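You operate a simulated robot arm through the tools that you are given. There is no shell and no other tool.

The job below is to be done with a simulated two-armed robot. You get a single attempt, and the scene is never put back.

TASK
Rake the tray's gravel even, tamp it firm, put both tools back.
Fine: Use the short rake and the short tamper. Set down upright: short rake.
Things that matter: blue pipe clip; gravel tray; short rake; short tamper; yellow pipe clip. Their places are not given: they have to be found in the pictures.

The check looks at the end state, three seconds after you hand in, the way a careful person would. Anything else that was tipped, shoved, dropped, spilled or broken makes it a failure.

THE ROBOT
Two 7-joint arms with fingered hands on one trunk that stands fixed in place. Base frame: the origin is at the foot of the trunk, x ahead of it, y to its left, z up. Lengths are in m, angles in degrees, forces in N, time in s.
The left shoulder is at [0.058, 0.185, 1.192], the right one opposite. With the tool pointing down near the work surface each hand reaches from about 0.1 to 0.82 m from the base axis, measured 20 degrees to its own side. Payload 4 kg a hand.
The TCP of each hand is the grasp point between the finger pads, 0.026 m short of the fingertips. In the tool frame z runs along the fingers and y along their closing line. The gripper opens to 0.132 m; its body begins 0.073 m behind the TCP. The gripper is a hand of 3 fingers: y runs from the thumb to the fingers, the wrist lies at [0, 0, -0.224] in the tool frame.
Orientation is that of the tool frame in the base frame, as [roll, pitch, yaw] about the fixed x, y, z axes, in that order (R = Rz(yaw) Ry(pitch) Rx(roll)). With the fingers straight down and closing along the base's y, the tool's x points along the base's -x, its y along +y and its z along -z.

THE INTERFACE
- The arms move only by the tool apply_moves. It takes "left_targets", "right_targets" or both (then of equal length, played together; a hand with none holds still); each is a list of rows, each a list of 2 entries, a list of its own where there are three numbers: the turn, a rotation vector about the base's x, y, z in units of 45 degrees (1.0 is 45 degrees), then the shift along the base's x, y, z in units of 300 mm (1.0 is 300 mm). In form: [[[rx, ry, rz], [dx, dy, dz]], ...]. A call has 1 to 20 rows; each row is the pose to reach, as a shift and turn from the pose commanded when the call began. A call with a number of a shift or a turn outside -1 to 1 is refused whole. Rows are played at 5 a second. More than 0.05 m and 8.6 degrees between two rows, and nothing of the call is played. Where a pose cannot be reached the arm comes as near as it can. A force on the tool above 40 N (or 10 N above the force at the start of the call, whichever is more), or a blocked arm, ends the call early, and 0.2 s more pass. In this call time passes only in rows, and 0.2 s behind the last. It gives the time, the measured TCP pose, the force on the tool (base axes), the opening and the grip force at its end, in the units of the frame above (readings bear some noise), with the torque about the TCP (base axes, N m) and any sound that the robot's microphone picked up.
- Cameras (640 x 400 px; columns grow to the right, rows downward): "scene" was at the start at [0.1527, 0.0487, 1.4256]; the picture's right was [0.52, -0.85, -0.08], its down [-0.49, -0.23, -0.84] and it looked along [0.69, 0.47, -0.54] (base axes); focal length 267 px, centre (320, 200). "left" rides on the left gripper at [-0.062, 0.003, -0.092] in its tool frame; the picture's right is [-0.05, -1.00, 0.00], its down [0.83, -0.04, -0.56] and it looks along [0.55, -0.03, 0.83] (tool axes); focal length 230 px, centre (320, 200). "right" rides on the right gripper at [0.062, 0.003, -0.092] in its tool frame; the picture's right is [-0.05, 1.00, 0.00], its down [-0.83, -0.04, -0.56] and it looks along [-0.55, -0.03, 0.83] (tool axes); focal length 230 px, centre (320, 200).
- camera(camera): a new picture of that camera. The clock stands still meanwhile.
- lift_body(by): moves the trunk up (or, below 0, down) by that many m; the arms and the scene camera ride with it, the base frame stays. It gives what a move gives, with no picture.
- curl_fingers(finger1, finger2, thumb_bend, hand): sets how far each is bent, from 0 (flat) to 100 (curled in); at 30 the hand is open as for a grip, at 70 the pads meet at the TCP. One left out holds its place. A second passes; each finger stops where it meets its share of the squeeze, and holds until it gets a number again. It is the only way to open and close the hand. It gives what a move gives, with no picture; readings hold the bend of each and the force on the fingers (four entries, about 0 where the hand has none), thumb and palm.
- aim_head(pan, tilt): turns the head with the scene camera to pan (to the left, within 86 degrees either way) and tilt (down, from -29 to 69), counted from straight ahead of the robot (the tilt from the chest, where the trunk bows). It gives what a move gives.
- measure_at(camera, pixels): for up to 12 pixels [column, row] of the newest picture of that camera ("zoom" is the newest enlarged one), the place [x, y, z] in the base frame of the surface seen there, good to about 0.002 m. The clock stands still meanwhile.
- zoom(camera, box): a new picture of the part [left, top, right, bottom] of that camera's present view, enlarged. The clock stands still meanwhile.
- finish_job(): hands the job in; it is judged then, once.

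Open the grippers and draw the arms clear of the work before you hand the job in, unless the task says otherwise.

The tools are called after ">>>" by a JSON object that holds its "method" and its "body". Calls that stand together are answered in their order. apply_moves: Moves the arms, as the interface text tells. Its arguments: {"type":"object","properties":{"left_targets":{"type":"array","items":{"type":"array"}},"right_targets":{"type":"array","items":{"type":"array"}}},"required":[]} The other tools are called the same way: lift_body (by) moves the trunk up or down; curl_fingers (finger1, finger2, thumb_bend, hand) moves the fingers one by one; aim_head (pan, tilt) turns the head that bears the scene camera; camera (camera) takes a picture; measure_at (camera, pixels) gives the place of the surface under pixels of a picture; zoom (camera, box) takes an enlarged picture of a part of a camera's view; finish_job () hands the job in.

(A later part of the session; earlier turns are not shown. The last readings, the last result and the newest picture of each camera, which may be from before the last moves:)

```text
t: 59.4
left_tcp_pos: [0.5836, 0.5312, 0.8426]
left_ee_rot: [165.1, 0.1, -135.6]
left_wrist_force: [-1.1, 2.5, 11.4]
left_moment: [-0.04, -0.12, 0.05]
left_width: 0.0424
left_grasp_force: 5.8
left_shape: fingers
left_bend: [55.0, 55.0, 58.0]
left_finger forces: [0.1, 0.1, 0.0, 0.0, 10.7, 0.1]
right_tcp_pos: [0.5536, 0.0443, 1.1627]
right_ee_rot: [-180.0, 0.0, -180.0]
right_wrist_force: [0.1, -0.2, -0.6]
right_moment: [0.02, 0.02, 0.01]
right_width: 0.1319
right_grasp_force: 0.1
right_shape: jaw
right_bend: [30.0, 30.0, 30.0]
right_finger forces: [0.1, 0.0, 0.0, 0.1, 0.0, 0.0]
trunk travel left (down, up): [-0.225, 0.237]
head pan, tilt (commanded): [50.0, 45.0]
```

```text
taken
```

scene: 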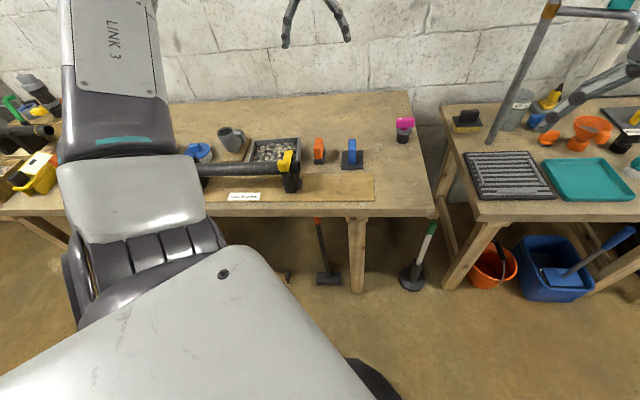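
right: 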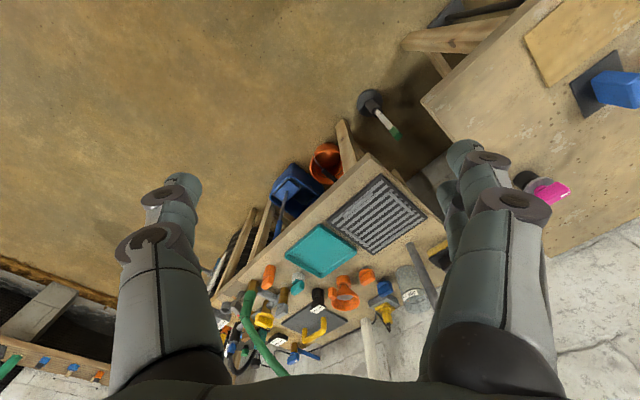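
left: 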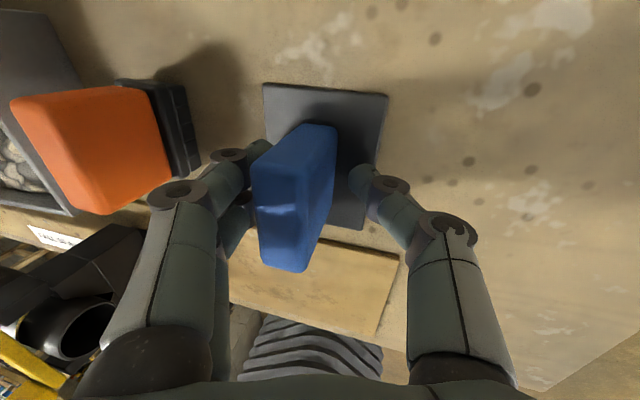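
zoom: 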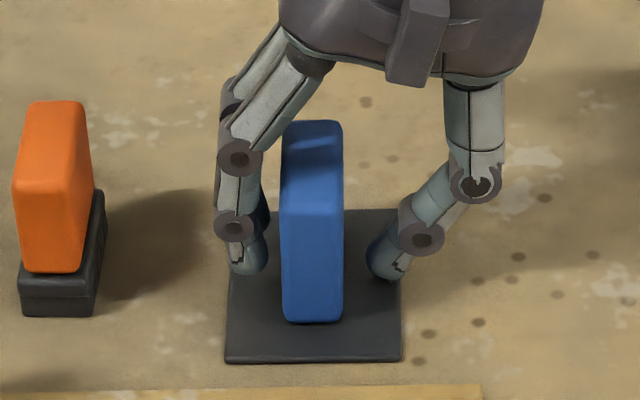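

The thumb tip rests on the plate (11 N), so I lift the hand straight up clear of the handle and turn it back upright.

>>> {"method": "apply_moves", "body": {"left_targets": [[[0, 0, 0], [0, 0, 0.02]], [[0, 0, 0], [0, 0, 0.06]], [[0, 0, 0], [0, 0, 0.12]], [[0, 0, 0], [0, 0, 0.2]], [[0, 0, 0], [0, 0, 0.27]], [[-0.08, -0.078, 0], [0, 0, 0.27]], [[-0.16, -0.156, 0], [0, 0, 0.27]], [[-0.235, -0.23, 0], [0, 0, 0.27]]]}}

>>> {"method": "camera", "body": {"camera": "left"}}

>>> {"method": "zoom", "body": {"camera": "scene", "box": [310, 110, 390, 175]}}

```text
t: 61.2
left_tcp_pos: [0.5844, 0.5316, 0.9212]
left_ee_rot: [-180.0, 0.0, -135.8]
left_wrist_force: [0.5, -0.2, 0.1]
left_moment: [0.01, 0.02, 0.0]
left_width: 0.0505
left_grasp_force: 0.1
left_shape: fingers
left_bend: [55.0, 55.0, 55.0]
left_finger forces: [0.0, 0.0, 0.0, 0.0, 0.1, 0.1]
right_tcp_pos: [0.555, 0.0456, 1.1601]
right_ee_rot: [-180.0, 0.0, 180.0]
right_wrist_force: [0.3, 0.2, 0.0]
right_moment: [-0.04, -0.01, 0.04]
right_width: 0.1319
right_grasp_force: 0.0
right_shape: jaw
right_bend: [30.0, 30.0, 30.0]
right_finger forces: [0.1, 0.0, 0.0, 0.0, 0.0, 0.1]
trunk travel left (down, up): [-0.225, 0.237]
head pan, tilt (commanded): [50.0, 45.0]
```

```text
taken
```

left: 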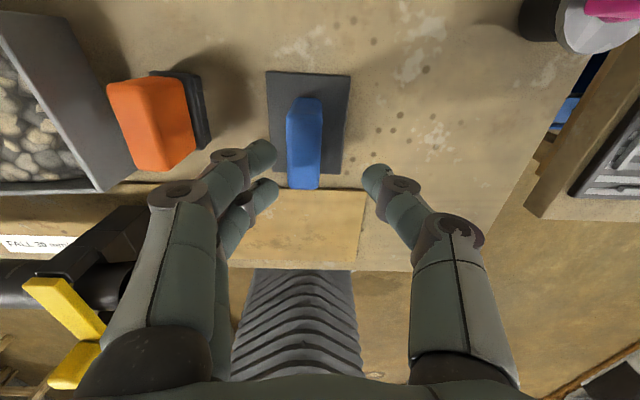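

```text
6.15 times, centred on (350, 142) of scene
```

zoom: 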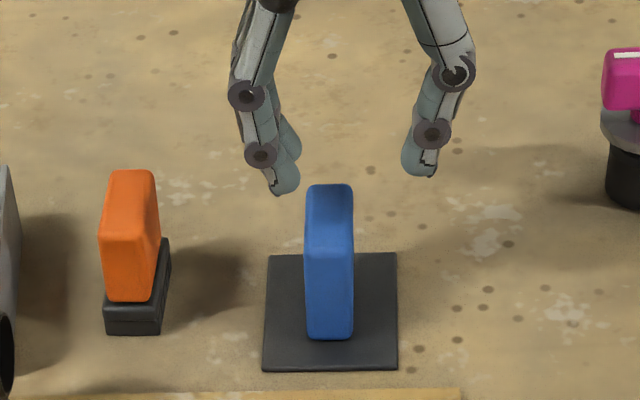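

The tamper stands flat at its place and the hand is upright again. I measure the handle top to centre the hand for a lower grip.

>>> {"method": "zoom", "body": {"camera": "left", "box": [255, 60, 365, 200]}}

>>> {"method": "measure_at", "body": {"camera": "zoom", "pixels": [[222, 220], [305, 220], [220, 300], [302, 300], [262, 180], [262, 345], [262, 260], [205, 50], [390, 50], [200, 310], [370, 310], [225, 260]]}}

```text
2.86 times, centred on (310, 130) of left
```

zoom: 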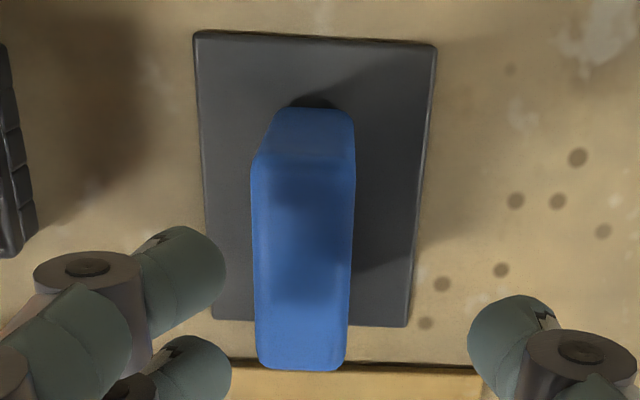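

```text
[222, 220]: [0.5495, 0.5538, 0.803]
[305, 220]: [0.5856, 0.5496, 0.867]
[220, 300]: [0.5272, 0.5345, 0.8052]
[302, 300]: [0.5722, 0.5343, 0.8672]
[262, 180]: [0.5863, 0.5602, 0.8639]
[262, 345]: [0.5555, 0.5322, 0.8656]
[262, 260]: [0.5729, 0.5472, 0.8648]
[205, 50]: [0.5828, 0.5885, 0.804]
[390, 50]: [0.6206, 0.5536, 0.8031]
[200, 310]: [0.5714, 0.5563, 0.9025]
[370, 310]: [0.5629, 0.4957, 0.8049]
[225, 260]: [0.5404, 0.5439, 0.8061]
```

Handle centre is (0.5767,0.5404); I shift the hand 11 mm left along the row, narrow the fingers, and descend to TCP z≈0.838 so the tips come close to the plate.

>>> {"method": "apply_moves", "body": {"left_targets": [[[0, 0, 0], [-0.013, 0.013, 0]], [[0, 0, 0], [-0.026, 0.026, 0]], [[0, 0, 0], [-0.026, 0.026, -0.08]], [[0, 0, 0], [-0.026, 0.026, -0.15]], [[0, 0, 0], [-0.026, 0.026, -0.21]], [[0, 0, 0], [-0.026, 0.026, -0.25]], [[0, 0, 0], [-0.026, 0.026, -0.27]]]}}

>>> {"method": "camera", "body": {"camera": "left"}}

>>> {"method": "zoom", "body": {"camera": "scene", "box": [330, 125, 375, 175]}}

```text
t: 62.8
left_tcp_pos: [0.5758, 0.5404, 0.8403]
left_ee_rot: [-180.0, 0.1, -135.5]
left_wrist_force: [-0.5, -0.9, -0.4]
left_moment: [-0.01, 0.03, -0.01]
left_width: 0.0504
left_grasp_force: 0.0
left_shape: fingers
left_bend: [55.0, 55.0, 55.0]
left_finger forces: [0.1, 0.1, 0.0, 0.1, 0.0, 0.0]
right_tcp_pos: [0.5563, 0.0455, 1.1614]
right_ee_rot: [-179.9, 0.0, -179.9]
right_wrist_force: [0.3, -0.3, -0.2]
right_moment: [-0.01, 0.01, 0.01]
right_width: 0.1318
right_grasp_force: 0.1
right_shape: jaw
right_bend: [30.0, 30.0, 30.0]
right_finger forces: [0.0, 0.0, 0.1, 0.1, 0.0, 0.0]
trunk travel left (down, up): [-0.225, 0.237]
head pan, tilt (commanded): [50.0, 45.0]
```

```text
taken
```

left: 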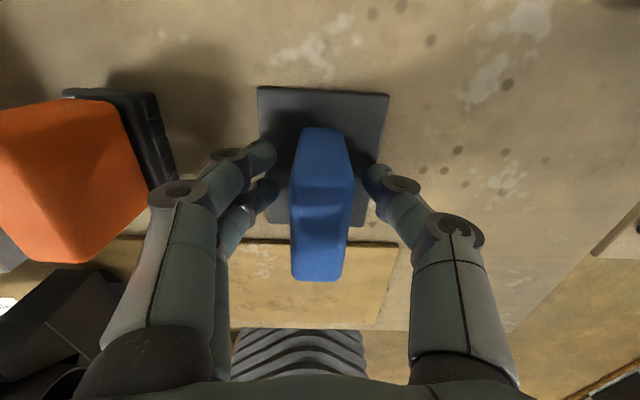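

```text
8.00 times, centred on (352, 150) of scene
```

zoom: 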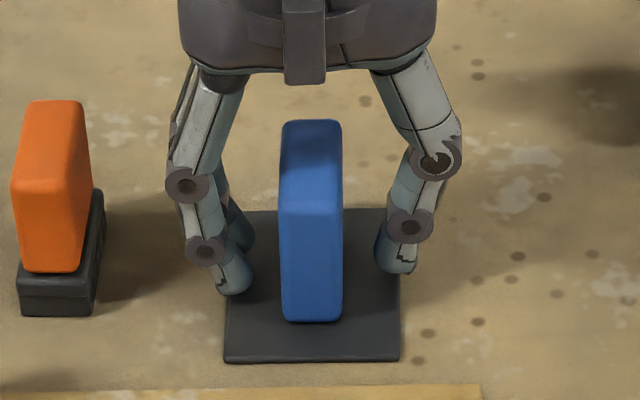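

The handle is centred (290-352). I close to near-contact (bend 62) and then creep down until the fingertips touch the plate.

>>> {"method": "curl_fingers", "body": {"hand": "left", "finger1": 62, "finger2": 62, "thumb_bend": 62}}

>>> {"method": "apply_moves", "body": {"left_targets": [[[0, 0, 0], [0, 0, -0.006]], [[0, 0, 0], [0, 0, -0.012]]]}}

>>> {"method": "zoom", "body": {"camera": "scene", "box": [330, 125, 375, 175]}}

```text
t: 63.8
left_tcp_pos: [0.5761, 0.5418, 0.8404]
left_ee_rot: [-180.0, 0.0, -135.6]
left_wrist_force: [0.5, -1.3, -0.1]
left_moment: [-0.01, 0.02, -0.01]
left_width: 0.0291
left_grasp_force: 0.0
left_shape: fingers
left_bend: [62.0, 62.0, 62.0]
left_finger forces: [0.0, 0.1, 0.0, 0.0, 0.0, 0.0]
right_tcp_pos: [0.5552, 0.0462, 1.1612]
right_ee_rot: [179.9, 0.0, 179.9]
right_wrist_force: [-0.2, -0.8, 0.4]
right_moment: [0.0, 0.01, -0.01]
right_width: 0.1318
right_grasp_force: 0.0
right_shape: jaw
right_bend: [30.0, 30.0, 30.0]
right_finger forces: [0.1, 0.1, 0.0, 0.0, 0.0, 0.0]
trunk travel left (down, up): [-0.225, 0.237]
head pan, tilt (commanded): [50.0, 45.0]
```

```text
t: 64.4
left_tcp_pos: [0.5751, 0.5398, 0.8368]
left_ee_rot: [180.0, 0.0, -135.5]
left_wrist_force: [0.0, 0.7, 0.4]
left_moment: [-0.04, 0.01, -0.02]
left_width: 0.0292
left_grasp_force: 0.1
left_shape: fingers
left_bend: [62.0, 62.0, 62.0]
left_finger forces: [0.1, 0.1, 0.1, 0.1, 0.0, 0.0]
right_tcp_pos: [0.5545, 0.0436, 1.1607]
right_ee_rot: [-180.0, 0.0, 179.9]
right_wrist_force: [-0.2, -0.3, -0.2]
right_moment: [-0.01, 0.02, 0.0]
right_width: 0.1319
right_grasp_force: 0.0
right_shape: jaw
right_bend: [30.0, 30.0, 30.0]
right_finger forces: [0.0, 0.0, 0.0, 0.1, 0.0, 0.1]
trunk travel left (down, up): [-0.225, 0.237]
head pan, tilt (commanded): [50.0, 45.0]
```

```text
8.00 times, centred on (352, 150) of scene
```

zoom: 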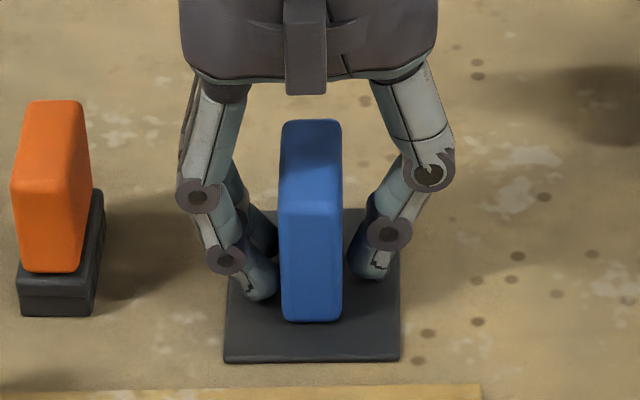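

No contact yet at z≈0.836. I creep further down in 1.5 mm steps.

>>> {"method": "apply_moves", "body": {"left_targets": [[[0, 0, 0], [0, 0, -0.005]], [[0, 0, 0], [0, 0, -0.01]]]}}

>>> {"method": "apply_moves", "body": {"left_targets": [[[0, 0, 0], [0, 0, -0.005]]]}}

```text
t: 65.0
left_tcp_pos: [0.5756, 0.5394, 0.8346]
left_ee_rot: [-179.9, 0.1, -135.6]
left_wrist_force: [-0.8, 0.6, 8.8]
left_moment: [0.03, 0.01, 0.03]
left_width: 0.0287
left_grasp_force: 4.5
left_shape: fingers
left_bend: [62.0, 62.0, 62.0]
left_finger forces: [2.2, 2.6, 0.1, 0.0, 4.0, 0.1]
right_tcp_pos: [0.5546, 0.0437, 1.1605]
right_ee_rot: [180.0, 0.0, 180.0]
right_wrist_force: [-0.4, -1.2, -1.0]
right_moment: [-0.02, -0.01, 0.03]
right_width: 0.1324
right_grasp_force: 0.1
right_shape: jaw
right_bend: [30.0, 30.0, 30.0]
right_finger forces: [0.1, 0.0, 0.0, 0.1, 0.0, 0.0]
trunk travel left (down, up): [-0.225, 0.237]
head pan, tilt (commanded): [50.0, 45.0]
```

```text
t: 65.4
left_tcp_pos: [0.5773, 0.5399, 0.8337]
left_ee_rot: [-179.9, 0.3, -135.6]
left_wrist_force: [-1.8, 1.5, 19.5]
left_moment: [0.07, 0.06, 0.0]
left_width: 0.0288
left_grasp_force: 9.7
left_shape: fingers
left_bend: [62.0, 63.0, 62.0]
left_finger forces: [5.3, 6.5, 0.1, 0.0, 8.1, 0.0]
right_tcp_pos: [0.5549, 0.0436, 1.1624]
right_ee_rot: [179.8, 0.1, 179.9]
right_wrist_force: [-0.1, -0.1, -0.1]
right_moment: [-0.02, 0.02, 0.02]
right_width: 0.1319
right_grasp_force: 0.0
right_shape: jaw
right_bend: [30.0, 30.0, 30.0]
right_finger forces: [0.0, 0.0, 0.1, 0.0, 0.0, 0.1]
trunk travel left (down, up): [-0.225, 0.237]
head pan, tilt (commanded): [50.0, 45.0]
```

The fingertips now bear directly on the plate (19.5 N). I back off ~2 mm, then close with a position-limited squeeze (bend 67).

>>> {"method": "apply_moves", "body": {"left_targets": [[[0, 0, 0], [0, 0, 0.006]]]}}

>>> {"method": "curl_fingers", "body": {"hand": "left", "finger1": 67, "finger2": 67, "thumb_bend": 67}}

>>> {"method": "zoom", "body": {"camera": "scene", "box": [330, 125, 375, 175]}}

>>> {"method": "camera", "body": {"camera": "left"}}

```text
t: 65.8
left_tcp_pos: [0.5761, 0.5381, 0.8353]
left_ee_rot: [180.0, 0.1, -135.7]
left_wrist_force: [2.6, 2.3, 14.9]
left_moment: [-0.03, -0.18, 0.02]
left_width: 0.0288
left_grasp_force: 6.7
left_shape: fingers
left_bend: [62.0, 63.0, 62.0]
left_finger forces: [2.7, 2.8, 0.0, 0.1, 9.0, 0.0]
right_tcp_pos: [0.5547, 0.0444, 1.1628]
right_ee_rot: [180.0, 0.1, -180.0]
right_wrist_force: [-0.6, 0.3, 1.2]
right_moment: [0.0, -0.03, 0.06]
right_width: 0.1319
right_grasp_force: 0.1
right_shape: jaw
right_bend: [30.0, 30.0, 30.0]
right_finger forces: [0.0, 0.1, 0.0, 0.1, 0.1, 0.0]
trunk travel left (down, up): [-0.225, 0.237]
head pan, tilt (commanded): [50.0, 45.0]
```

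```text
t: 66.8
left_tcp_pos: [0.5753, 0.54, 0.8344]
left_ee_rot: [-180.0, 0.0, -135.6]
left_wrist_force: [-1.5, 2.1, 9.4]
left_moment: [0.12, 0.03, -0.03]
left_width: 0.0241
left_grasp_force: 9.8
left_shape: fingers
left_bend: [64.0, 64.0, 66.0]
left_finger forces: [5.4, 5.6, 0.0, 0.1, 8.0, 0.2]
right_tcp_pos: [0.555, 0.0445, 1.161]
right_ee_rot: [-180.0, 0.0, 180.0]
right_wrist_force: [0.4, -0.5, 0.7]
right_moment: [-0.01, -0.02, 0.02]
right_width: 0.1322
right_grasp_force: 0.0
right_shape: jaw
right_bend: [30.0, 30.0, 30.0]
right_finger forces: [0.0, 0.0, 0.0, 0.0, 0.0, 0.0]
trunk travel left (down, up): [-0.225, 0.237]
head pan, tilt (commanded): [50.0, 45.0]
```

```text
8.00 times, centred on (352, 150) of scene
```

zoom: 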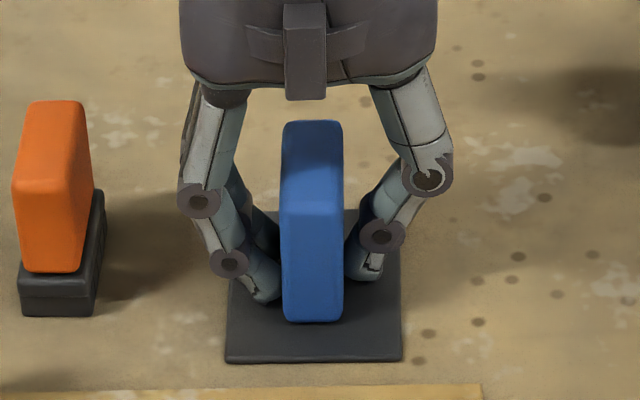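

```text
taken
```

left: 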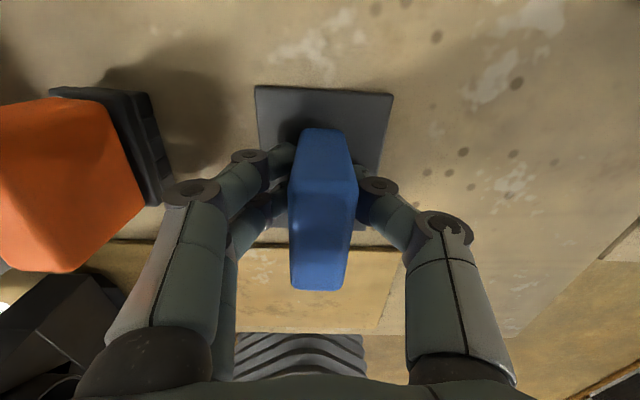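

Plate flat, tips on plate, squeeze ≈10 N. I relieve 1 mm and tighten a bit more (bend 69), then check flatness.

>>> {"method": "apply_moves", "body": {"left_targets": [[[0, 0, 0], [0, 0, 0.003]]]}}

>>> {"method": "curl_fingers", "body": {"hand": "left", "finger1": 70, "finger2": 70, "thumb_bend": 68}}

>>> {"method": "zoom", "body": {"camera": "scene", "box": [330, 125, 375, 175]}}

```text
t: 67.2
left_tcp_pos: [0.5758, 0.5398, 0.8346]
left_ee_rot: [179.9, -0.1, -135.6]
left_wrist_force: [-0.1, 0.3, 2.9]
left_moment: [0.03, 0.0, -0.03]
left_width: 0.0241
left_grasp_force: 7.1
left_shape: fingers
left_bend: [64.0, 64.0, 66.0]
left_finger forces: [3.9, 3.6, 0.0, 0.0, 6.6, 0.0]
right_tcp_pos: [0.5544, 0.0445, 1.161]
right_ee_rot: [179.9, 0.0, -180.0]
right_wrist_force: [1.3, 0.4, 0.1]
right_moment: [0.02, 0.0, -0.01]
right_width: 0.1319
right_grasp_force: 0.1
right_shape: jaw
right_bend: [30.0, 30.0, 30.0]
right_finger forces: [0.0, 0.1, 0.0, 0.0, 0.0, 0.1]
trunk travel left (down, up): [-0.225, 0.237]
head pan, tilt (commanded): [50.0, 45.0]
```

```text
t: 68.2
left_tcp_pos: [0.5771, 0.5403, 0.8353]
left_ee_rot: [-179.9, 0.0, -135.6]
left_wrist_force: [-0.5, -0.3, 0.2]
left_moment: [-0.02, 0.01, 0.04]
left_width: 0.0234
left_grasp_force: 8.0
left_shape: fingers
left_bend: [64.0, 64.0, 66.0]
left_finger forces: [4.0, 3.9, 0.0, 0.0, 8.2, 0.0]
right_tcp_pos: [0.5567, 0.0444, 1.162]
right_ee_rot: [179.9, 0.0, -180.0]
right_wrist_force: [0.8, -0.9, -0.3]
right_moment: [-0.01, 0.0, 0.0]
right_width: 0.1317
right_grasp_force: 0.0
right_shape: jaw
right_bend: [30.0, 30.0, 30.0]
right_finger forces: [0.1, 0.0, 0.0, 0.1, 0.0, 0.0]
trunk travel left (down, up): [-0.225, 0.237]
head pan, tilt (commanded): [50.0, 45.0]
```

```text
8.00 times, centred on (352, 150) of scene
```

zoom: 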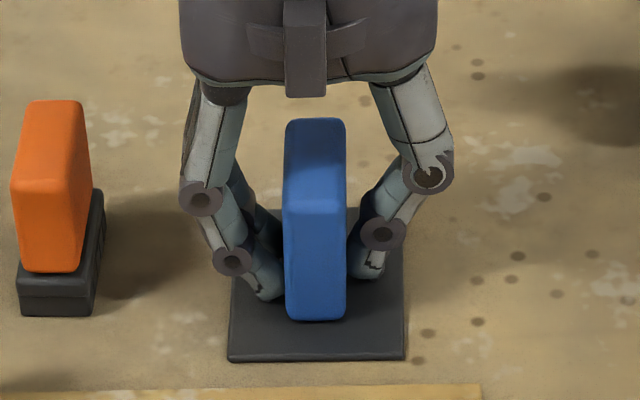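

The plate stays flat with about 8 N squeeze. I lift slowly 20 mm and look.

>>> {"method": "apply_moves", "body": {"left_targets": [[[0, 0, 0], [0, 0, 0.01]], [[0, 0, 0], [0, 0, 0.03]], [[0, 0, 0], [0, 0, 0.07]]]}}

>>> {"method": "zoom", "body": {"camera": "scene", "box": [325, 115, 380, 165]}}

>>> {"method": "camera", "body": {"camera": "left"}}

```text
t: 69.0
left_tcp_pos: [0.5756, 0.541, 0.856]
left_ee_rot: [180.0, -0.1, -135.8]
left_wrist_force: [0.0, 0.4, -0.6]
left_moment: [-0.01, -0.01, 0.01]
left_width: 0.0234
left_grasp_force: 7.5
left_shape: fingers
left_bend: [65.0, 65.0, 65.0]
left_finger forces: [3.8, 3.8, 0.0, 0.0, 7.3, 0.1]
right_tcp_pos: [0.5558, 0.0458, 1.1612]
right_ee_rot: [180.0, -0.1, 179.9]
right_wrist_force: [-0.4, -0.1, 0.5]
right_moment: [0.01, 0.04, 0.0]
right_width: 0.1318
right_grasp_force: 0.0
right_shape: jaw
right_bend: [30.0, 30.0, 30.0]
right_finger forces: [0.1, 0.0, 0.1, 0.0, 0.0, 0.0]
trunk travel left (down, up): [-0.225, 0.237]
head pan, tilt (commanded): [50.0, 45.0]
```

```text
8.00 times, centred on (352, 140) of scene
```

zoom: 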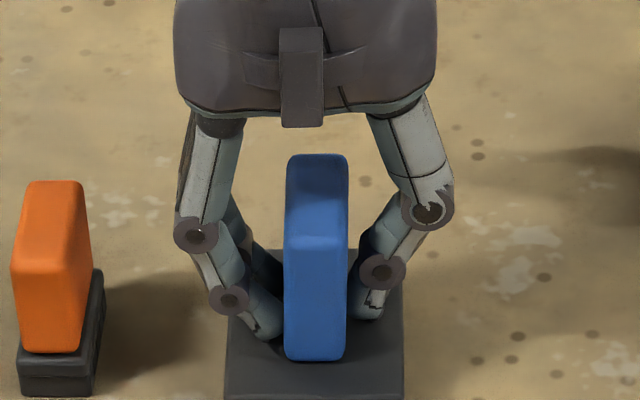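

```text
taken
```

left: 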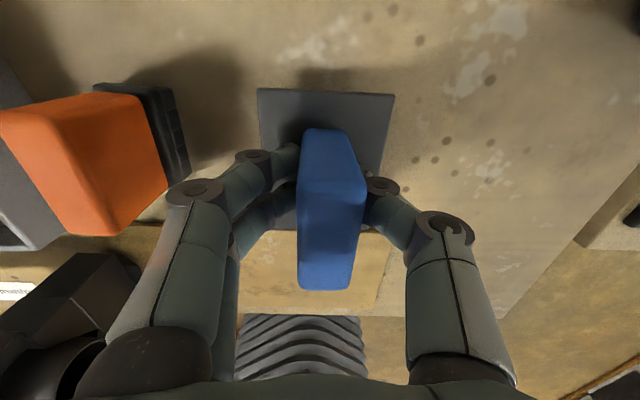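

The plate is level in the new grip. I lift to z≈0.96 and carry it over the tray centre with the 4.6° yaw to match the tray.

>>> {"method": "apply_moves", "body": {"left_targets": [[[0, 0, 0], [0, 0, 0.08]], [[0, 0, 0], [0, 0, 0.18]], [[0, 0, 0], [0, 0, 0.28]], [[0, 0, 0], [0, 0, 0.36]]]}}

>>> {"method": "zoom", "body": {"camera": "scene", "box": [315, 85, 385, 145]}}

>>> {"method": "camera", "body": {"camera": "left"}}

```text
t: 70.0
left_tcp_pos: [0.5777, 0.5431, 0.9641]
left_ee_rot: [179.9, -0.1, -135.7]
left_wrist_force: [0.9, 0.5, -2.0]
left_moment: [0.02, 0.01, 0.02]
left_width: 0.0236
left_grasp_force: 7.6
left_shape: fingers
left_bend: [65.0, 65.0, 65.0]
left_finger forces: [3.8, 3.6, 0.1, 0.0, 7.4, 0.0]
right_tcp_pos: [0.5545, 0.0447, 1.162]
right_ee_rot: [179.9, 0.1, 180.0]
right_wrist_force: [0.3, -0.2, -0.6]
right_moment: [-0.01, 0.03, 0.02]
right_width: 0.1319
right_grasp_force: 0.0
right_shape: jaw
right_bend: [30.0, 30.0, 30.0]
right_finger forces: [0.0, 0.1, 0.0, 0.0, 0.0, 0.0]
trunk travel left (down, up): [-0.225, 0.237]
head pan, tilt (commanded): [50.0, 45.0]
```

```text
6.67 times, centred on (350, 115) of scene
```

zoom: 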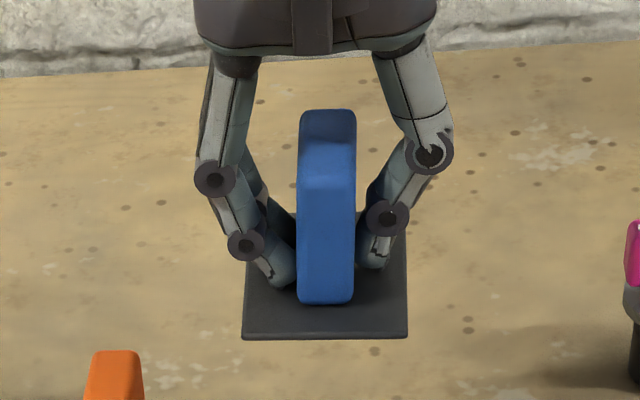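

```text
taken
```

left: 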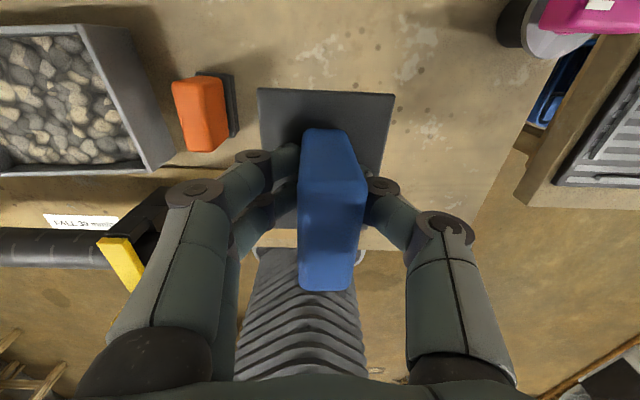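

Level and secure. I carry it over the tray centre.

>>> {"method": "apply_moves", "body": {"left_targets": [[[0, 0, 0.012], [-0.07, 0.075, 0.02]], [[0, 0, 0.025], [-0.15, 0.16, 0.02]], [[0, 0, 0.04], [-0.235, 0.25, 0.02]], [[0, 0, 0.055], [-0.32, 0.34, 0.02]], [[0, 0, 0.07], [-0.405, 0.43, 0.02]], [[0, 0, 0.085], [-0.49, 0.52, 0.02]], [[0, 0, 0.102], [-0.573, 0.607, 0.02]]]}}

>>> {"method": "zoom", "body": {"camera": "scene", "box": [245, 95, 315, 155]}}

>>> {"method": "camera", "body": {"camera": "left"}}

```text
t: 71.6
left_tcp_pos: [0.4032, 0.7225, 0.9709]
left_ee_rot: [-179.9, 0.0, -131.1]
left_wrist_force: [-0.2, 0.1, -1.9]
left_moment: [0.03, 0.0, -0.01]
left_width: 0.0235
left_grasp_force: 7.2
left_shape: fingers
left_bend: [65.0, 65.0, 65.0]
left_finger forces: [3.6, 3.5, 0.1, 0.1, 7.1, 0.0]
right_tcp_pos: [0.5549, 0.0451, 1.1622]
right_ee_rot: [180.0, 0.0, -179.9]
right_wrist_force: [-1.1, 0.4, 0.8]
right_moment: [-0.01, 0.0, -0.01]
right_width: 0.1319
right_grasp_force: 0.1
right_shape: jaw
right_bend: [30.0, 30.0, 30.0]
right_finger forces: [0.0, 0.0, 0.0, 0.0, 0.1, 0.0]
trunk travel left (down, up): [-0.225, 0.237]
head pan, tilt (commanded): [50.0, 45.0]
```

```text
6.67 times, centred on (280, 125) of scene
```

zoom: 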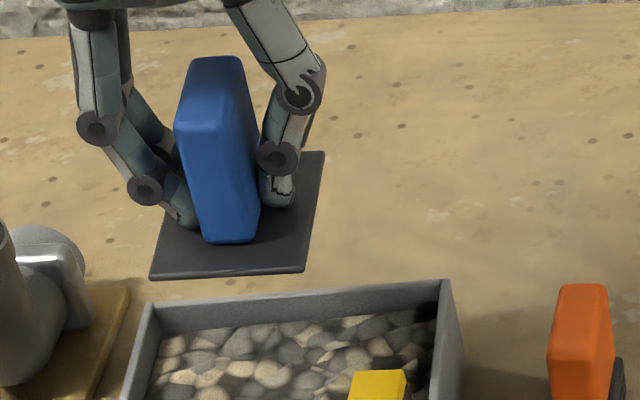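

```text
taken
```

left: 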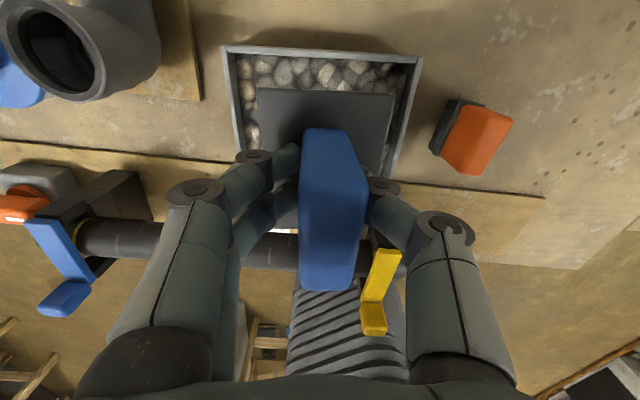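

I measure the plate's corners and level over the tray.

>>> {"method": "measure_at", "body": {"camera": "zoom", "pixels": [[158, 268], [298, 263], [318, 160], [200, 260], [270, 240], [300, 200], [170, 230], [250, 255]]}}

>>> {"method": "measure_at", "body": {"camera": "left", "pixels": [[262, 93], [389, 98], [385, 150], [320, 105], [268, 140], [300, 100], [360, 105], [375, 170]]}}

```text
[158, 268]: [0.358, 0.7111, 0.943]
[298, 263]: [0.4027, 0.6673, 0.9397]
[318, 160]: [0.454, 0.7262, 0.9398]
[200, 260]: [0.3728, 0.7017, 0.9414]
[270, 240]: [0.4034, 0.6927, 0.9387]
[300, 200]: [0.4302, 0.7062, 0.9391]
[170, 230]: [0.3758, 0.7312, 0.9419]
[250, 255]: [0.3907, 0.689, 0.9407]
```

```text
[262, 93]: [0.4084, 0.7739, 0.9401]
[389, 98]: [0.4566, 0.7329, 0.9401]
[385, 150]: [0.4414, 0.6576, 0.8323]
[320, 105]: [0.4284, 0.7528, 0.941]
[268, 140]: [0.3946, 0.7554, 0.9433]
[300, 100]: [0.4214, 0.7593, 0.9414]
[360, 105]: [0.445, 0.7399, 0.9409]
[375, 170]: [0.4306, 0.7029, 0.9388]
```

The plate is nearly level (left ≈0.9425, right ≈0.939), centred over the tray. I trim the 2.5° roll, move over the left half, and lower to just above the gravel.

>>> {"method": "apply_moves", "body": {"left_targets": [[[-0.018, -0.021, 0], [-0.048, 0.04, -0.05]], [[-0.036, -0.042, 0], [-0.095, 0.08, -0.12]], [[-0.036, -0.042, 0], [-0.095, 0.08, -0.2]], [[-0.036, -0.042, 0], [-0.095, 0.08, -0.27]], [[-0.036, -0.042, 0], [-0.095, 0.08, -0.305]]]}}

>>> {"method": "zoom", "body": {"camera": "scene", "box": [230, 110, 310, 175]}}

>>> {"method": "camera", "body": {"camera": "left"}}

```text
t: 72.8
left_tcp_pos: [0.3768, 0.7467, 0.8777]
left_ee_rot: [-177.6, 0.1, -131.1]
left_wrist_force: [0.4, 0.3, -2.2]
left_moment: [-0.03, 0.0, 0.0]
left_width: 0.0234
left_grasp_force: 7.6
left_shape: fingers
left_bend: [65.0, 65.0, 65.0]
left_finger forces: [3.9, 3.7, 0.0, 0.0, 7.2, 0.0]
right_tcp_pos: [0.5551, 0.0449, 1.1601]
right_ee_rot: [180.0, 0.0, -179.9]
right_wrist_force: [-0.8, 0.1, 0.8]
right_moment: [-0.01, 0.0, -0.01]
right_width: 0.1322
right_grasp_force: 0.0
right_shape: jaw
right_bend: [30.0, 30.0, 30.0]
right_finger forces: [0.0, 0.0, 0.0, 0.1, 0.0, 0.0]
trunk travel left (down, up): [-0.225, 0.237]
head pan, tilt (commanded): [50.0, 45.0]
```

```text
6.15 times, centred on (270, 142) of scene
```

zoom: 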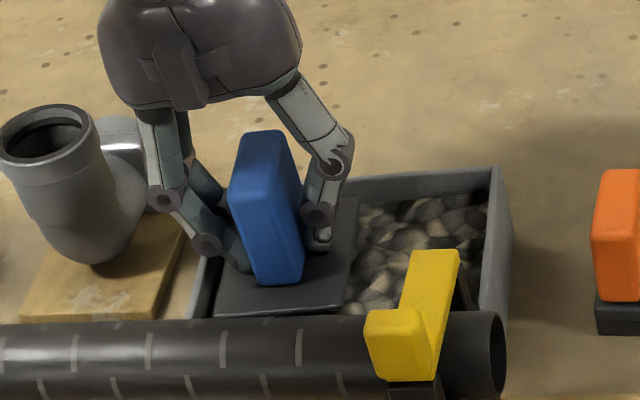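

```text
taken
```

left: 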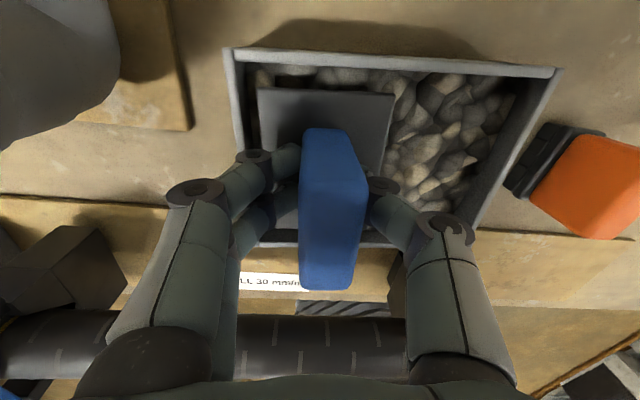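

The plate is inside the tray's left half. I creep down while reading the force.

>>> {"method": "apply_moves", "body": {"left_targets": [[[0, 0, 0], [0, 0, -0.008]], [[0, 0, 0], [0, 0, -0.016]], [[0, 0, 0], [0, 0, -0.022]]]}}

>>> {"method": "apply_moves", "body": {"left_targets": [[[0, 0, 0], [0, 0, -0.005]], [[0, 0, 0], [0, 0, -0.01]]]}}

>>> {"method": "zoom", "body": {"camera": "scene", "box": [230, 110, 310, 175]}}

```text
t: 73.6
left_tcp_pos: [0.3777, 0.7464, 0.8709]
left_ee_rot: [-177.6, -0.1, -131.1]
left_wrist_force: [-0.6, 0.3, -1.4]
left_moment: [0.01, 0.01, 0.01]
left_width: 0.0232
left_grasp_force: 7.4
left_shape: fingers
left_bend: [65.0, 65.0, 65.0]
left_finger forces: [3.8, 3.7, 0.0, 0.0, 7.2, 0.0]
right_tcp_pos: [0.5557, 0.0445, 1.1614]
right_ee_rot: [-180.0, 0.0, -180.0]
right_wrist_force: [0.9, -0.9, 0.6]
right_moment: [-0.02, -0.01, 0.0]
right_width: 0.1319
right_grasp_force: 0.1
right_shape: jaw
right_bend: [30.0, 30.0, 30.0]
right_finger forces: [0.0, 0.1, 0.0, 0.0, 0.0, 0.1]
trunk travel left (down, up): [-0.225, 0.237]
head pan, tilt (commanded): [50.0, 45.0]
```

```text
t: 74.2
left_tcp_pos: [0.3768, 0.7458, 0.8693]
left_ee_rot: [-177.5, 0.1, -131.0]
left_wrist_force: [0.7, 1.0, -0.6]
left_moment: [0.0, -0.02, 0.01]
left_width: 0.0233
left_grasp_force: 7.7
left_shape: fingers
left_bend: [65.0, 65.0, 65.0]
left_finger forces: [3.9, 3.9, 0.0, 0.0, 7.3, 0.0]
right_tcp_pos: [0.5556, 0.045, 1.1603]
right_ee_rot: [-180.0, 0.1, -180.0]
right_wrist_force: [0.4, 0.1, 0.5]
right_moment: [-0.02, -0.01, -0.03]
right_width: 0.1319
right_grasp_force: 0.1
right_shape: jaw
right_bend: [30.0, 30.0, 30.0]
right_finger forces: [0.1, 0.0, 0.0, 0.1, 0.0, 0.0]
trunk travel left (down, up): [-0.225, 0.237]
head pan, tilt (commanded): [50.0, 45.0]
```

```text
6.15 times, centred on (270, 142) of scene
```

zoom: 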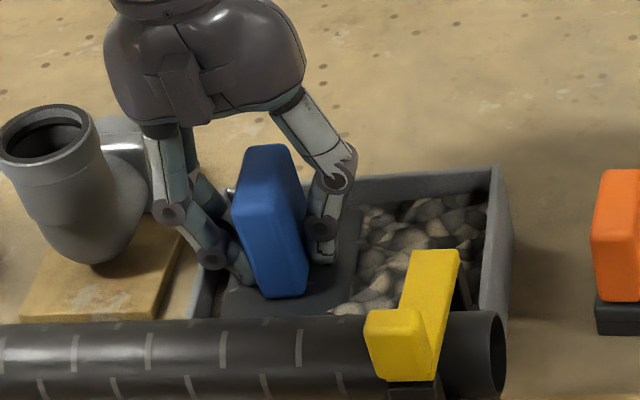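

Contact is near. I keep pressing in 1.2 mm steps.

>>> {"method": "apply_moves", "body": {"left_targets": [[[0, 0, 0], [0, 0, -0.004]], [[0, 0, 0], [0, 0, -0.008]]]}}

>>> {"method": "apply_moves", "body": {"left_targets": [[[0, 0, 0], [0, 0, -0.004]], [[0, 0, 0], [0, 0, -0.006]]]}}

>>> {"method": "zoom", "body": {"camera": "scene", "box": [230, 110, 310, 175]}}

>>> {"method": "camera", "body": {"camera": "left"}}

```text
t: 74.8
left_tcp_pos: [0.376, 0.746, 0.8672]
left_ee_rot: [-177.4, 0.1, -131.0]
left_wrist_force: [0.2, 0.4, 2.5]
left_moment: [-0.04, -0.04, -0.01]
left_width: 0.0233
left_grasp_force: 8.7
left_shape: fingers
left_bend: [65.0, 65.0, 65.0]
left_finger forces: [4.8, 4.9, 0.0, 0.1, 8.2, 0.1]
right_tcp_pos: [0.5553, 0.0443, 1.1603]
right_ee_rot: [180.0, 0.0, -180.0]
right_wrist_force: [-0.3, -0.5, -0.2]
right_moment: [-0.02, -0.02, 0.0]
right_width: 0.1319
right_grasp_force: 0.1
right_shape: jaw
right_bend: [30.0, 30.0, 30.0]
right_finger forces: [0.0, 0.1, 0.1, 0.0, 0.0, 0.0]
trunk travel left (down, up): [-0.225, 0.237]
head pan, tilt (commanded): [50.0, 45.0]
```

```text
t: 75.4
left_tcp_pos: [0.3768, 0.7462, 0.8637]
left_ee_rot: [-177.5, 0.0, -131.1]
left_wrist_force: [-0.4, 1.3, 7.2]
left_moment: [-0.03, -0.01, -0.03]
left_width: 0.0235
left_grasp_force: 10.9
left_shape: fingers
left_bend: [66.0, 66.0, 65.0]
left_finger forces: [5.2, 5.7, 0.0, 0.0, 10.1, 0.0]
right_tcp_pos: [0.5549, 0.0442, 1.1601]
right_ee_rot: [-179.9, 0.0, -179.9]
right_wrist_force: [-0.1, 0.0, -0.5]
right_moment: [0.02, -0.02, 0.0]
right_width: 0.1318
right_grasp_force: 0.0
right_shape: jaw
right_bend: [30.0, 30.0, 30.0]
right_finger forces: [0.0, 0.1, 0.0, 0.0, 0.0, 0.0]
trunk travel left (down, up): [-0.225, 0.237]
head pan, tilt (commanded): [50.0, 45.0]
```

```text
6.15 times, centred on (270, 142) of scene
```

zoom: 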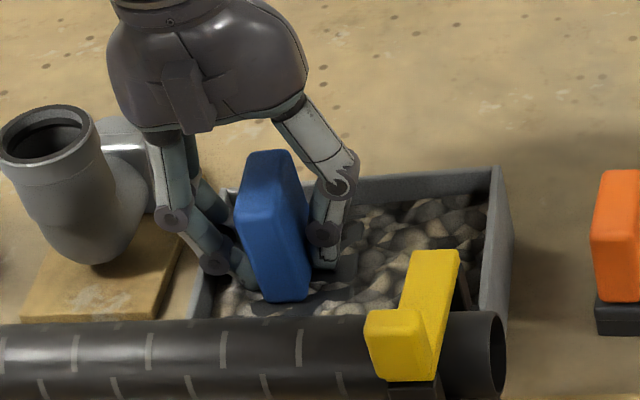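

```text
taken
```

left: 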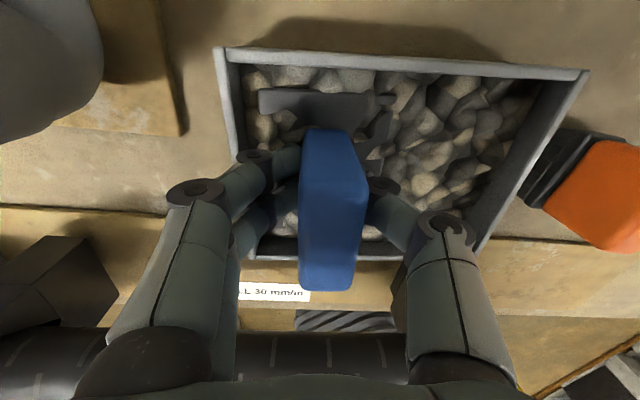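

The plate now bears evenly into the gravel (≈9 N net). I press on in 1.2 mm steps toward about 20 N.

>>> {"method": "apply_moves", "body": {"left_targets": [[[0, 0, 0], [0, 0, -0.004]], [[0, 0, 0], [0, 0, -0.007]]]}}

>>> {"method": "zoom", "body": {"camera": "scene", "box": [230, 110, 310, 175]}}

```text
t: 76.0
left_tcp_pos: [0.3762, 0.7457, 0.8629]
left_ee_rot: [-177.4, 0.1, -130.9]
left_wrist_force: [0.4, 0.2, 10.4]
left_moment: [-0.07, -0.02, 0.0]
left_width: 0.0233
left_grasp_force: 12.1
left_shape: fingers
left_bend: [66.0, 66.0, 65.0]
left_finger forces: [5.8, 6.7, 0.1, 0.0, 12.1, 0.0]
right_tcp_pos: [0.5547, 0.0442, 1.161]
right_ee_rot: [179.9, 0.0, 180.0]
right_wrist_force: [-0.1, 0.2, 0.0]
right_moment: [0.02, 0.01, 0.02]
right_width: 0.1317
right_grasp_force: 0.1
right_shape: jaw
right_bend: [30.0, 30.0, 30.0]
right_finger forces: [0.1, 0.0, 0.0, 0.0, 0.0, 0.0]
trunk travel left (down, up): [-0.225, 0.237]
head pan, tilt (commanded): [50.0, 45.0]
```

```text
6.15 times, centred on (270, 142) of scene
```

zoom: 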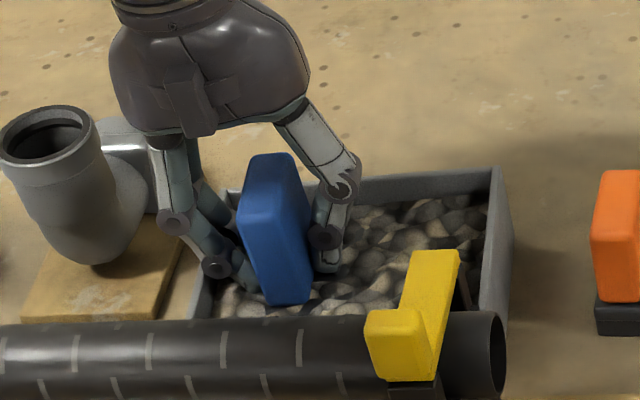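

Force rises slowly (≈12 N net). I press ~3.5 mm more.

>>> {"method": "apply_moves", "body": {"left_targets": [[[0, 0, 0], [0, 0, -0.004]], [[0, 0, 0], [0, 0, -0.008]], [[0, 0, 0], [0, 0, -0.012]]]}}

>>> {"method": "zoom", "body": {"camera": "scene", "box": [230, 110, 310, 175]}}

>>> {"method": "camera", "body": {"camera": "left"}}

```text
t: 76.8
left_tcp_pos: [0.3752, 0.7451, 0.863]
left_ee_rot: [-177.5, 0.3, -130.9]
left_wrist_force: [-0.3, -1.1, 25.0]
left_moment: [-0.12, -0.04, 0.04]
left_width: 0.023
left_grasp_force: 20.2
left_shape: fingers
left_bend: [68.0, 68.0, 66.0]
left_finger forces: [9.3, 10.9, 0.1, 0.0, 20.2, 0.0]
right_tcp_pos: [0.5528, 0.0423, 1.1622]
right_ee_rot: [179.9, 0.1, 180.0]
right_wrist_force: [0.2, 0.0, -0.9]
right_moment: [0.01, -0.02, 0.03]
right_width: 0.1319
right_grasp_force: 0.1
right_shape: jaw
right_bend: [30.0, 30.0, 30.0]
right_finger forces: [0.1, 0.0, 0.0, 0.1, 0.0, 0.0]
trunk travel left (down, up): [-0.225, 0.237]
head pan, tilt (commanded): [50.0, 45.0]
```

```text
6.15 times, centred on (270, 142) of scene
```

zoom: 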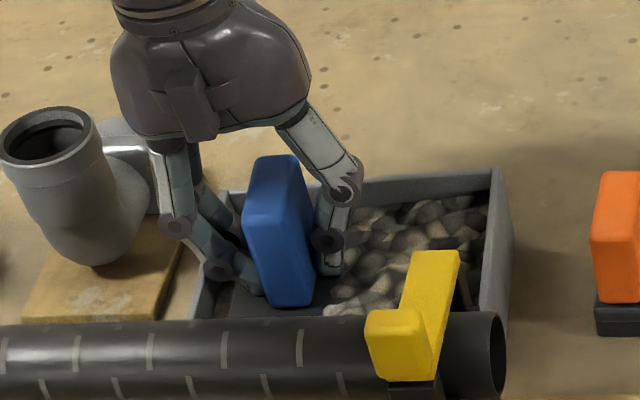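

```text
taken
```

left: 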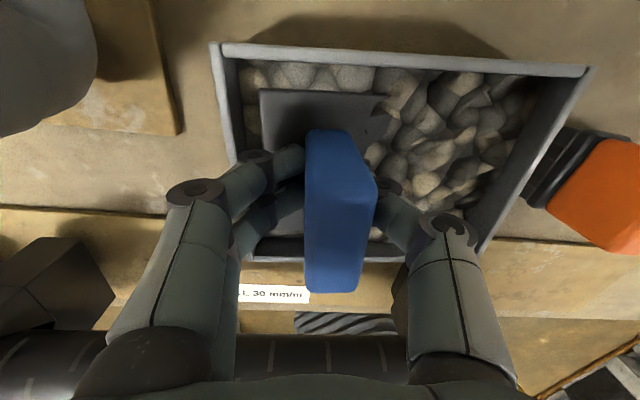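

At 25 N the gravel under the plate gave way and compacted (plate visible again). I lift 30 mm and look at the imprint.

>>> {"method": "apply_moves", "body": {"left_targets": [[[0, 0, 0], [0, 0, 0.02]], [[0, 0, 0], [0, 0, 0.05]], [[0, 0, 0], [0, 0, 0.1]], [[0, 0, 0], [0, 0, 0.15]]]}}

>>> {"method": "zoom", "body": {"camera": "scene", "box": [230, 100, 320, 175]}}

>>> {"method": "camera", "body": {"camera": "left"}}

```text
t: 77.8
left_tcp_pos: [0.3752, 0.7449, 0.9028]
left_ee_rot: [-177.5, -0.1, -131.1]
left_wrist_force: [-0.7, 0.1, -2.6]
left_moment: [0.01, -0.03, 0.0]
left_width: 0.0235
left_grasp_force: 6.8
left_shape: fingers
left_bend: [66.0, 66.0, 65.0]
left_finger forces: [3.6, 3.4, 0.0, 0.1, 6.9, 0.0]
right_tcp_pos: [0.5552, 0.0444, 1.1607]
right_ee_rot: [-180.0, 0.0, 180.0]
right_wrist_force: [0.4, 0.0, 0.7]
right_moment: [0.02, -0.01, -0.04]
right_width: 0.132
right_grasp_force: 0.1
right_shape: jaw
right_bend: [30.0, 30.0, 30.0]
right_finger forces: [0.0, 0.0, 0.1, 0.0, 0.0, 0.0]
trunk travel left (down, up): [-0.225, 0.237]
head pan, tilt (commanded): [50.0, 45.0]
```

```text
5.33 times, centred on (275, 138) of scene
```

zoom: 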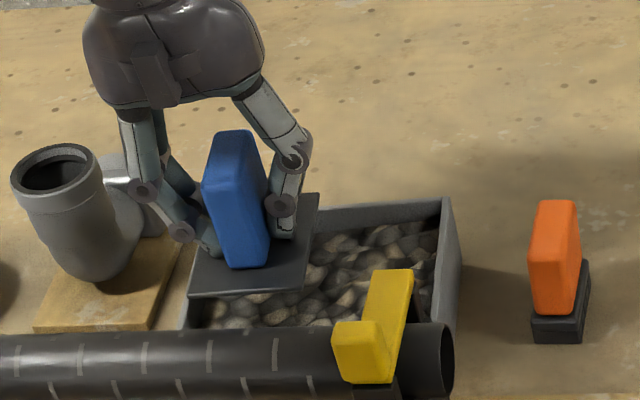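

```text
taken
```

left: 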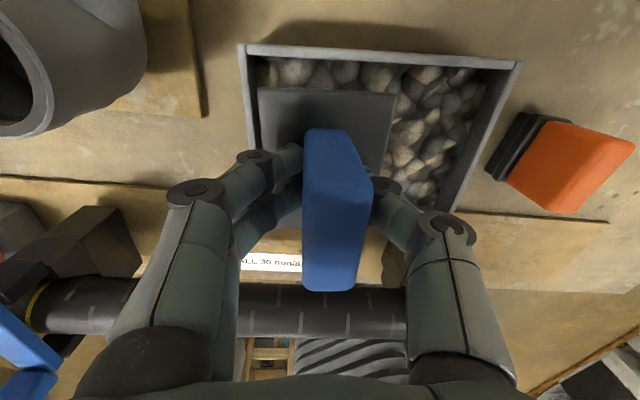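

The left half is tamped and the plate is still level in the hand. I move to the right half and press the same depth in small steps.

>>> {"method": "apply_moves", "body": {"left_targets": [[[0, 0, 0], [0.06, -0.052, 0]], [[0, 0, 0], [0.12, -0.104, 0]], [[0, 0, 0], [0.176, -0.153, 0]], [[0, 0, 0], [0.176, -0.153, -0.06]], [[0, 0, 0], [0.176, -0.153, -0.1]]]}}

>>> {"method": "zoom", "body": {"camera": "scene", "box": [230, 100, 320, 175]}}

>>> {"method": "camera", "body": {"camera": "left"}}

```text
t: 79.0
left_tcp_pos: [0.4297, 0.701, 0.8729]
left_ee_rot: [-177.5, -0.1, -131.0]
left_wrist_force: [0.2, 0.8, -1.6]
left_moment: [0.0, 0.01, -0.02]
left_width: 0.0236
left_grasp_force: 7.7
left_shape: fingers
left_bend: [66.0, 66.0, 65.0]
left_finger forces: [3.6, 3.7, 0.0, 0.0, 7.1, 0.1]
right_tcp_pos: [0.5562, 0.045, 1.1609]
right_ee_rot: [180.0, 0.0, 180.0]
right_wrist_force: [-0.9, -0.4, -0.5]
right_moment: [0.01, -0.01, -0.01]
right_width: 0.1319
right_grasp_force: 0.1
right_shape: jaw
right_bend: [30.0, 30.0, 30.0]
right_finger forces: [0.1, 0.0, 0.1, 0.1, 0.0, 0.0]
trunk travel left (down, up): [-0.225, 0.237]
head pan, tilt (commanded): [50.0, 45.0]
```

```text
5.33 times, centred on (275, 138) of scene
```

zoom: 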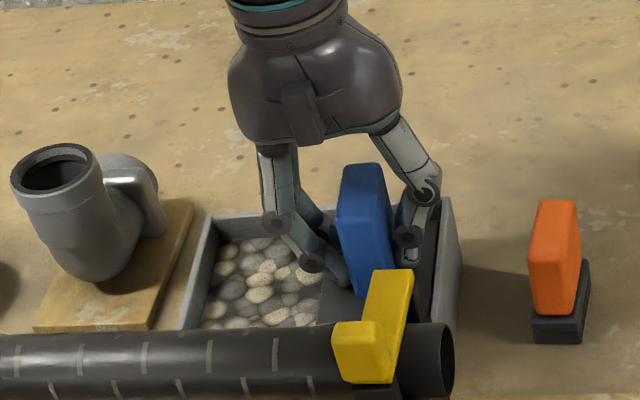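

```text
taken
```

left: 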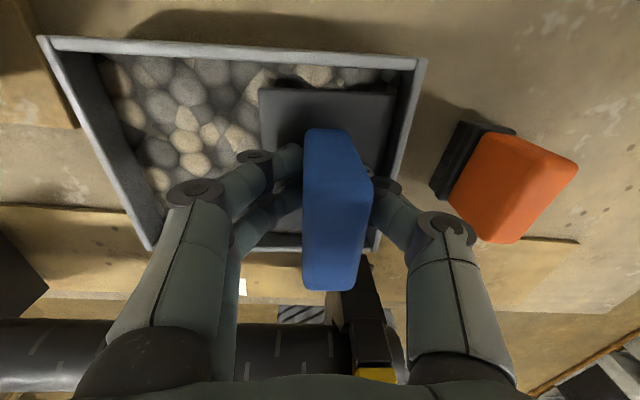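

The tamped left half now looks smooth. I press the right half down the same amount in small steps.

>>> {"method": "apply_moves", "body": {"left_targets": [[[0, 0, 0], [0, 0, -0.01]], [[0, 0, 0], [0, 0, -0.02]], [[0, 0, 0], [0, 0, -0.028]], [[0, 0, 0], [0, 0, -0.034]], [[0, 0, 0], [0, 0, -0.04]]]}}

>>> {"method": "camera", "body": {"camera": "left"}}

```text
t: 80.2
left_tcp_pos: [0.4276, 0.6985, 0.8642]
left_ee_rot: [-177.5, 0.0, -131.0]
left_wrist_force: [0.5, 0.7, 9.1]
left_moment: [-0.04, -0.05, -0.04]
left_width: 0.0235
left_grasp_force: 11.9
left_shape: fingers
left_bend: [66.0, 67.0, 65.0]
left_finger forces: [6.2, 7.0, 0.0, 0.0, 11.1, 0.1]
right_tcp_pos: [0.5534, 0.0439, 1.1621]
right_ee_rot: [180.0, -0.1, 180.0]
right_wrist_force: [1.2, 0.1, -0.8]
right_moment: [-0.02, -0.02, 0.0]
right_width: 0.1316
right_grasp_force: 0.0
right_shape: jaw
right_bend: [30.0, 30.0, 30.0]
right_finger forces: [0.0, 0.0, 0.0, 0.1, 0.1, 0.1]
trunk travel left (down, up): [-0.225, 0.237]
head pan, tilt (commanded): [50.0, 45.0]
```

```text
taken
```

left: 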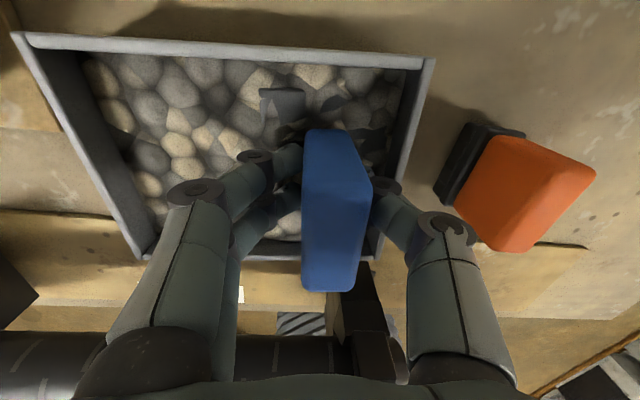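

Contact at ≈11 N net, gravel still above the plate. I press about 4.5 mm further in steps until it compacts.

>>> {"method": "apply_moves", "body": {"left_targets": [[[0, 0, 0], [0, 0, -0.004]], [[0, 0, 0], [0, 0, -0.008]], [[0, 0, 0], [0, 0, -0.012]]]}}

>>> {"method": "camera", "body": {"camera": "left"}}

```text
t: 81.0
left_tcp_pos: [0.4276, 0.6976, 0.8628]
left_ee_rot: [-177.4, 0.4, -131.0]
left_wrist_force: [-0.4, 1.0, 30.7]
left_moment: [-0.05, -0.1, -0.01]
left_width: 0.0234
left_grasp_force: 22.5
left_shape: fingers
left_bend: [68.0, 68.0, 66.0]
left_finger forces: [10.8, 12.2, 0.0, 0.0, 21.4, 0.0]
right_tcp_pos: [0.5529, 0.0431, 1.1621]
right_ee_rot: [179.8, 0.0, -179.9]
right_wrist_force: [0.0, 0.5, 0.2]
right_moment: [0.0, 0.0, -0.01]
right_width: 0.1319
right_grasp_force: 0.1
right_shape: jaw
right_bend: [30.0, 30.0, 30.0]
right_finger forces: [0.1, 0.0, 0.1, 0.1, 0.0, 0.1]
trunk travel left (down, up): [-0.225, 0.237]
head pan, tilt (commanded): [50.0, 45.0]
```

```text
taken
```

left: 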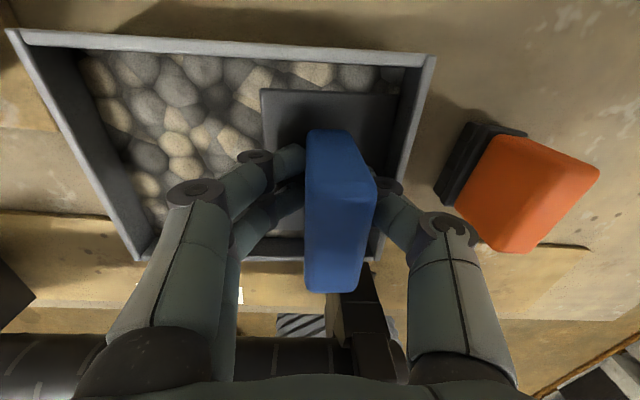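

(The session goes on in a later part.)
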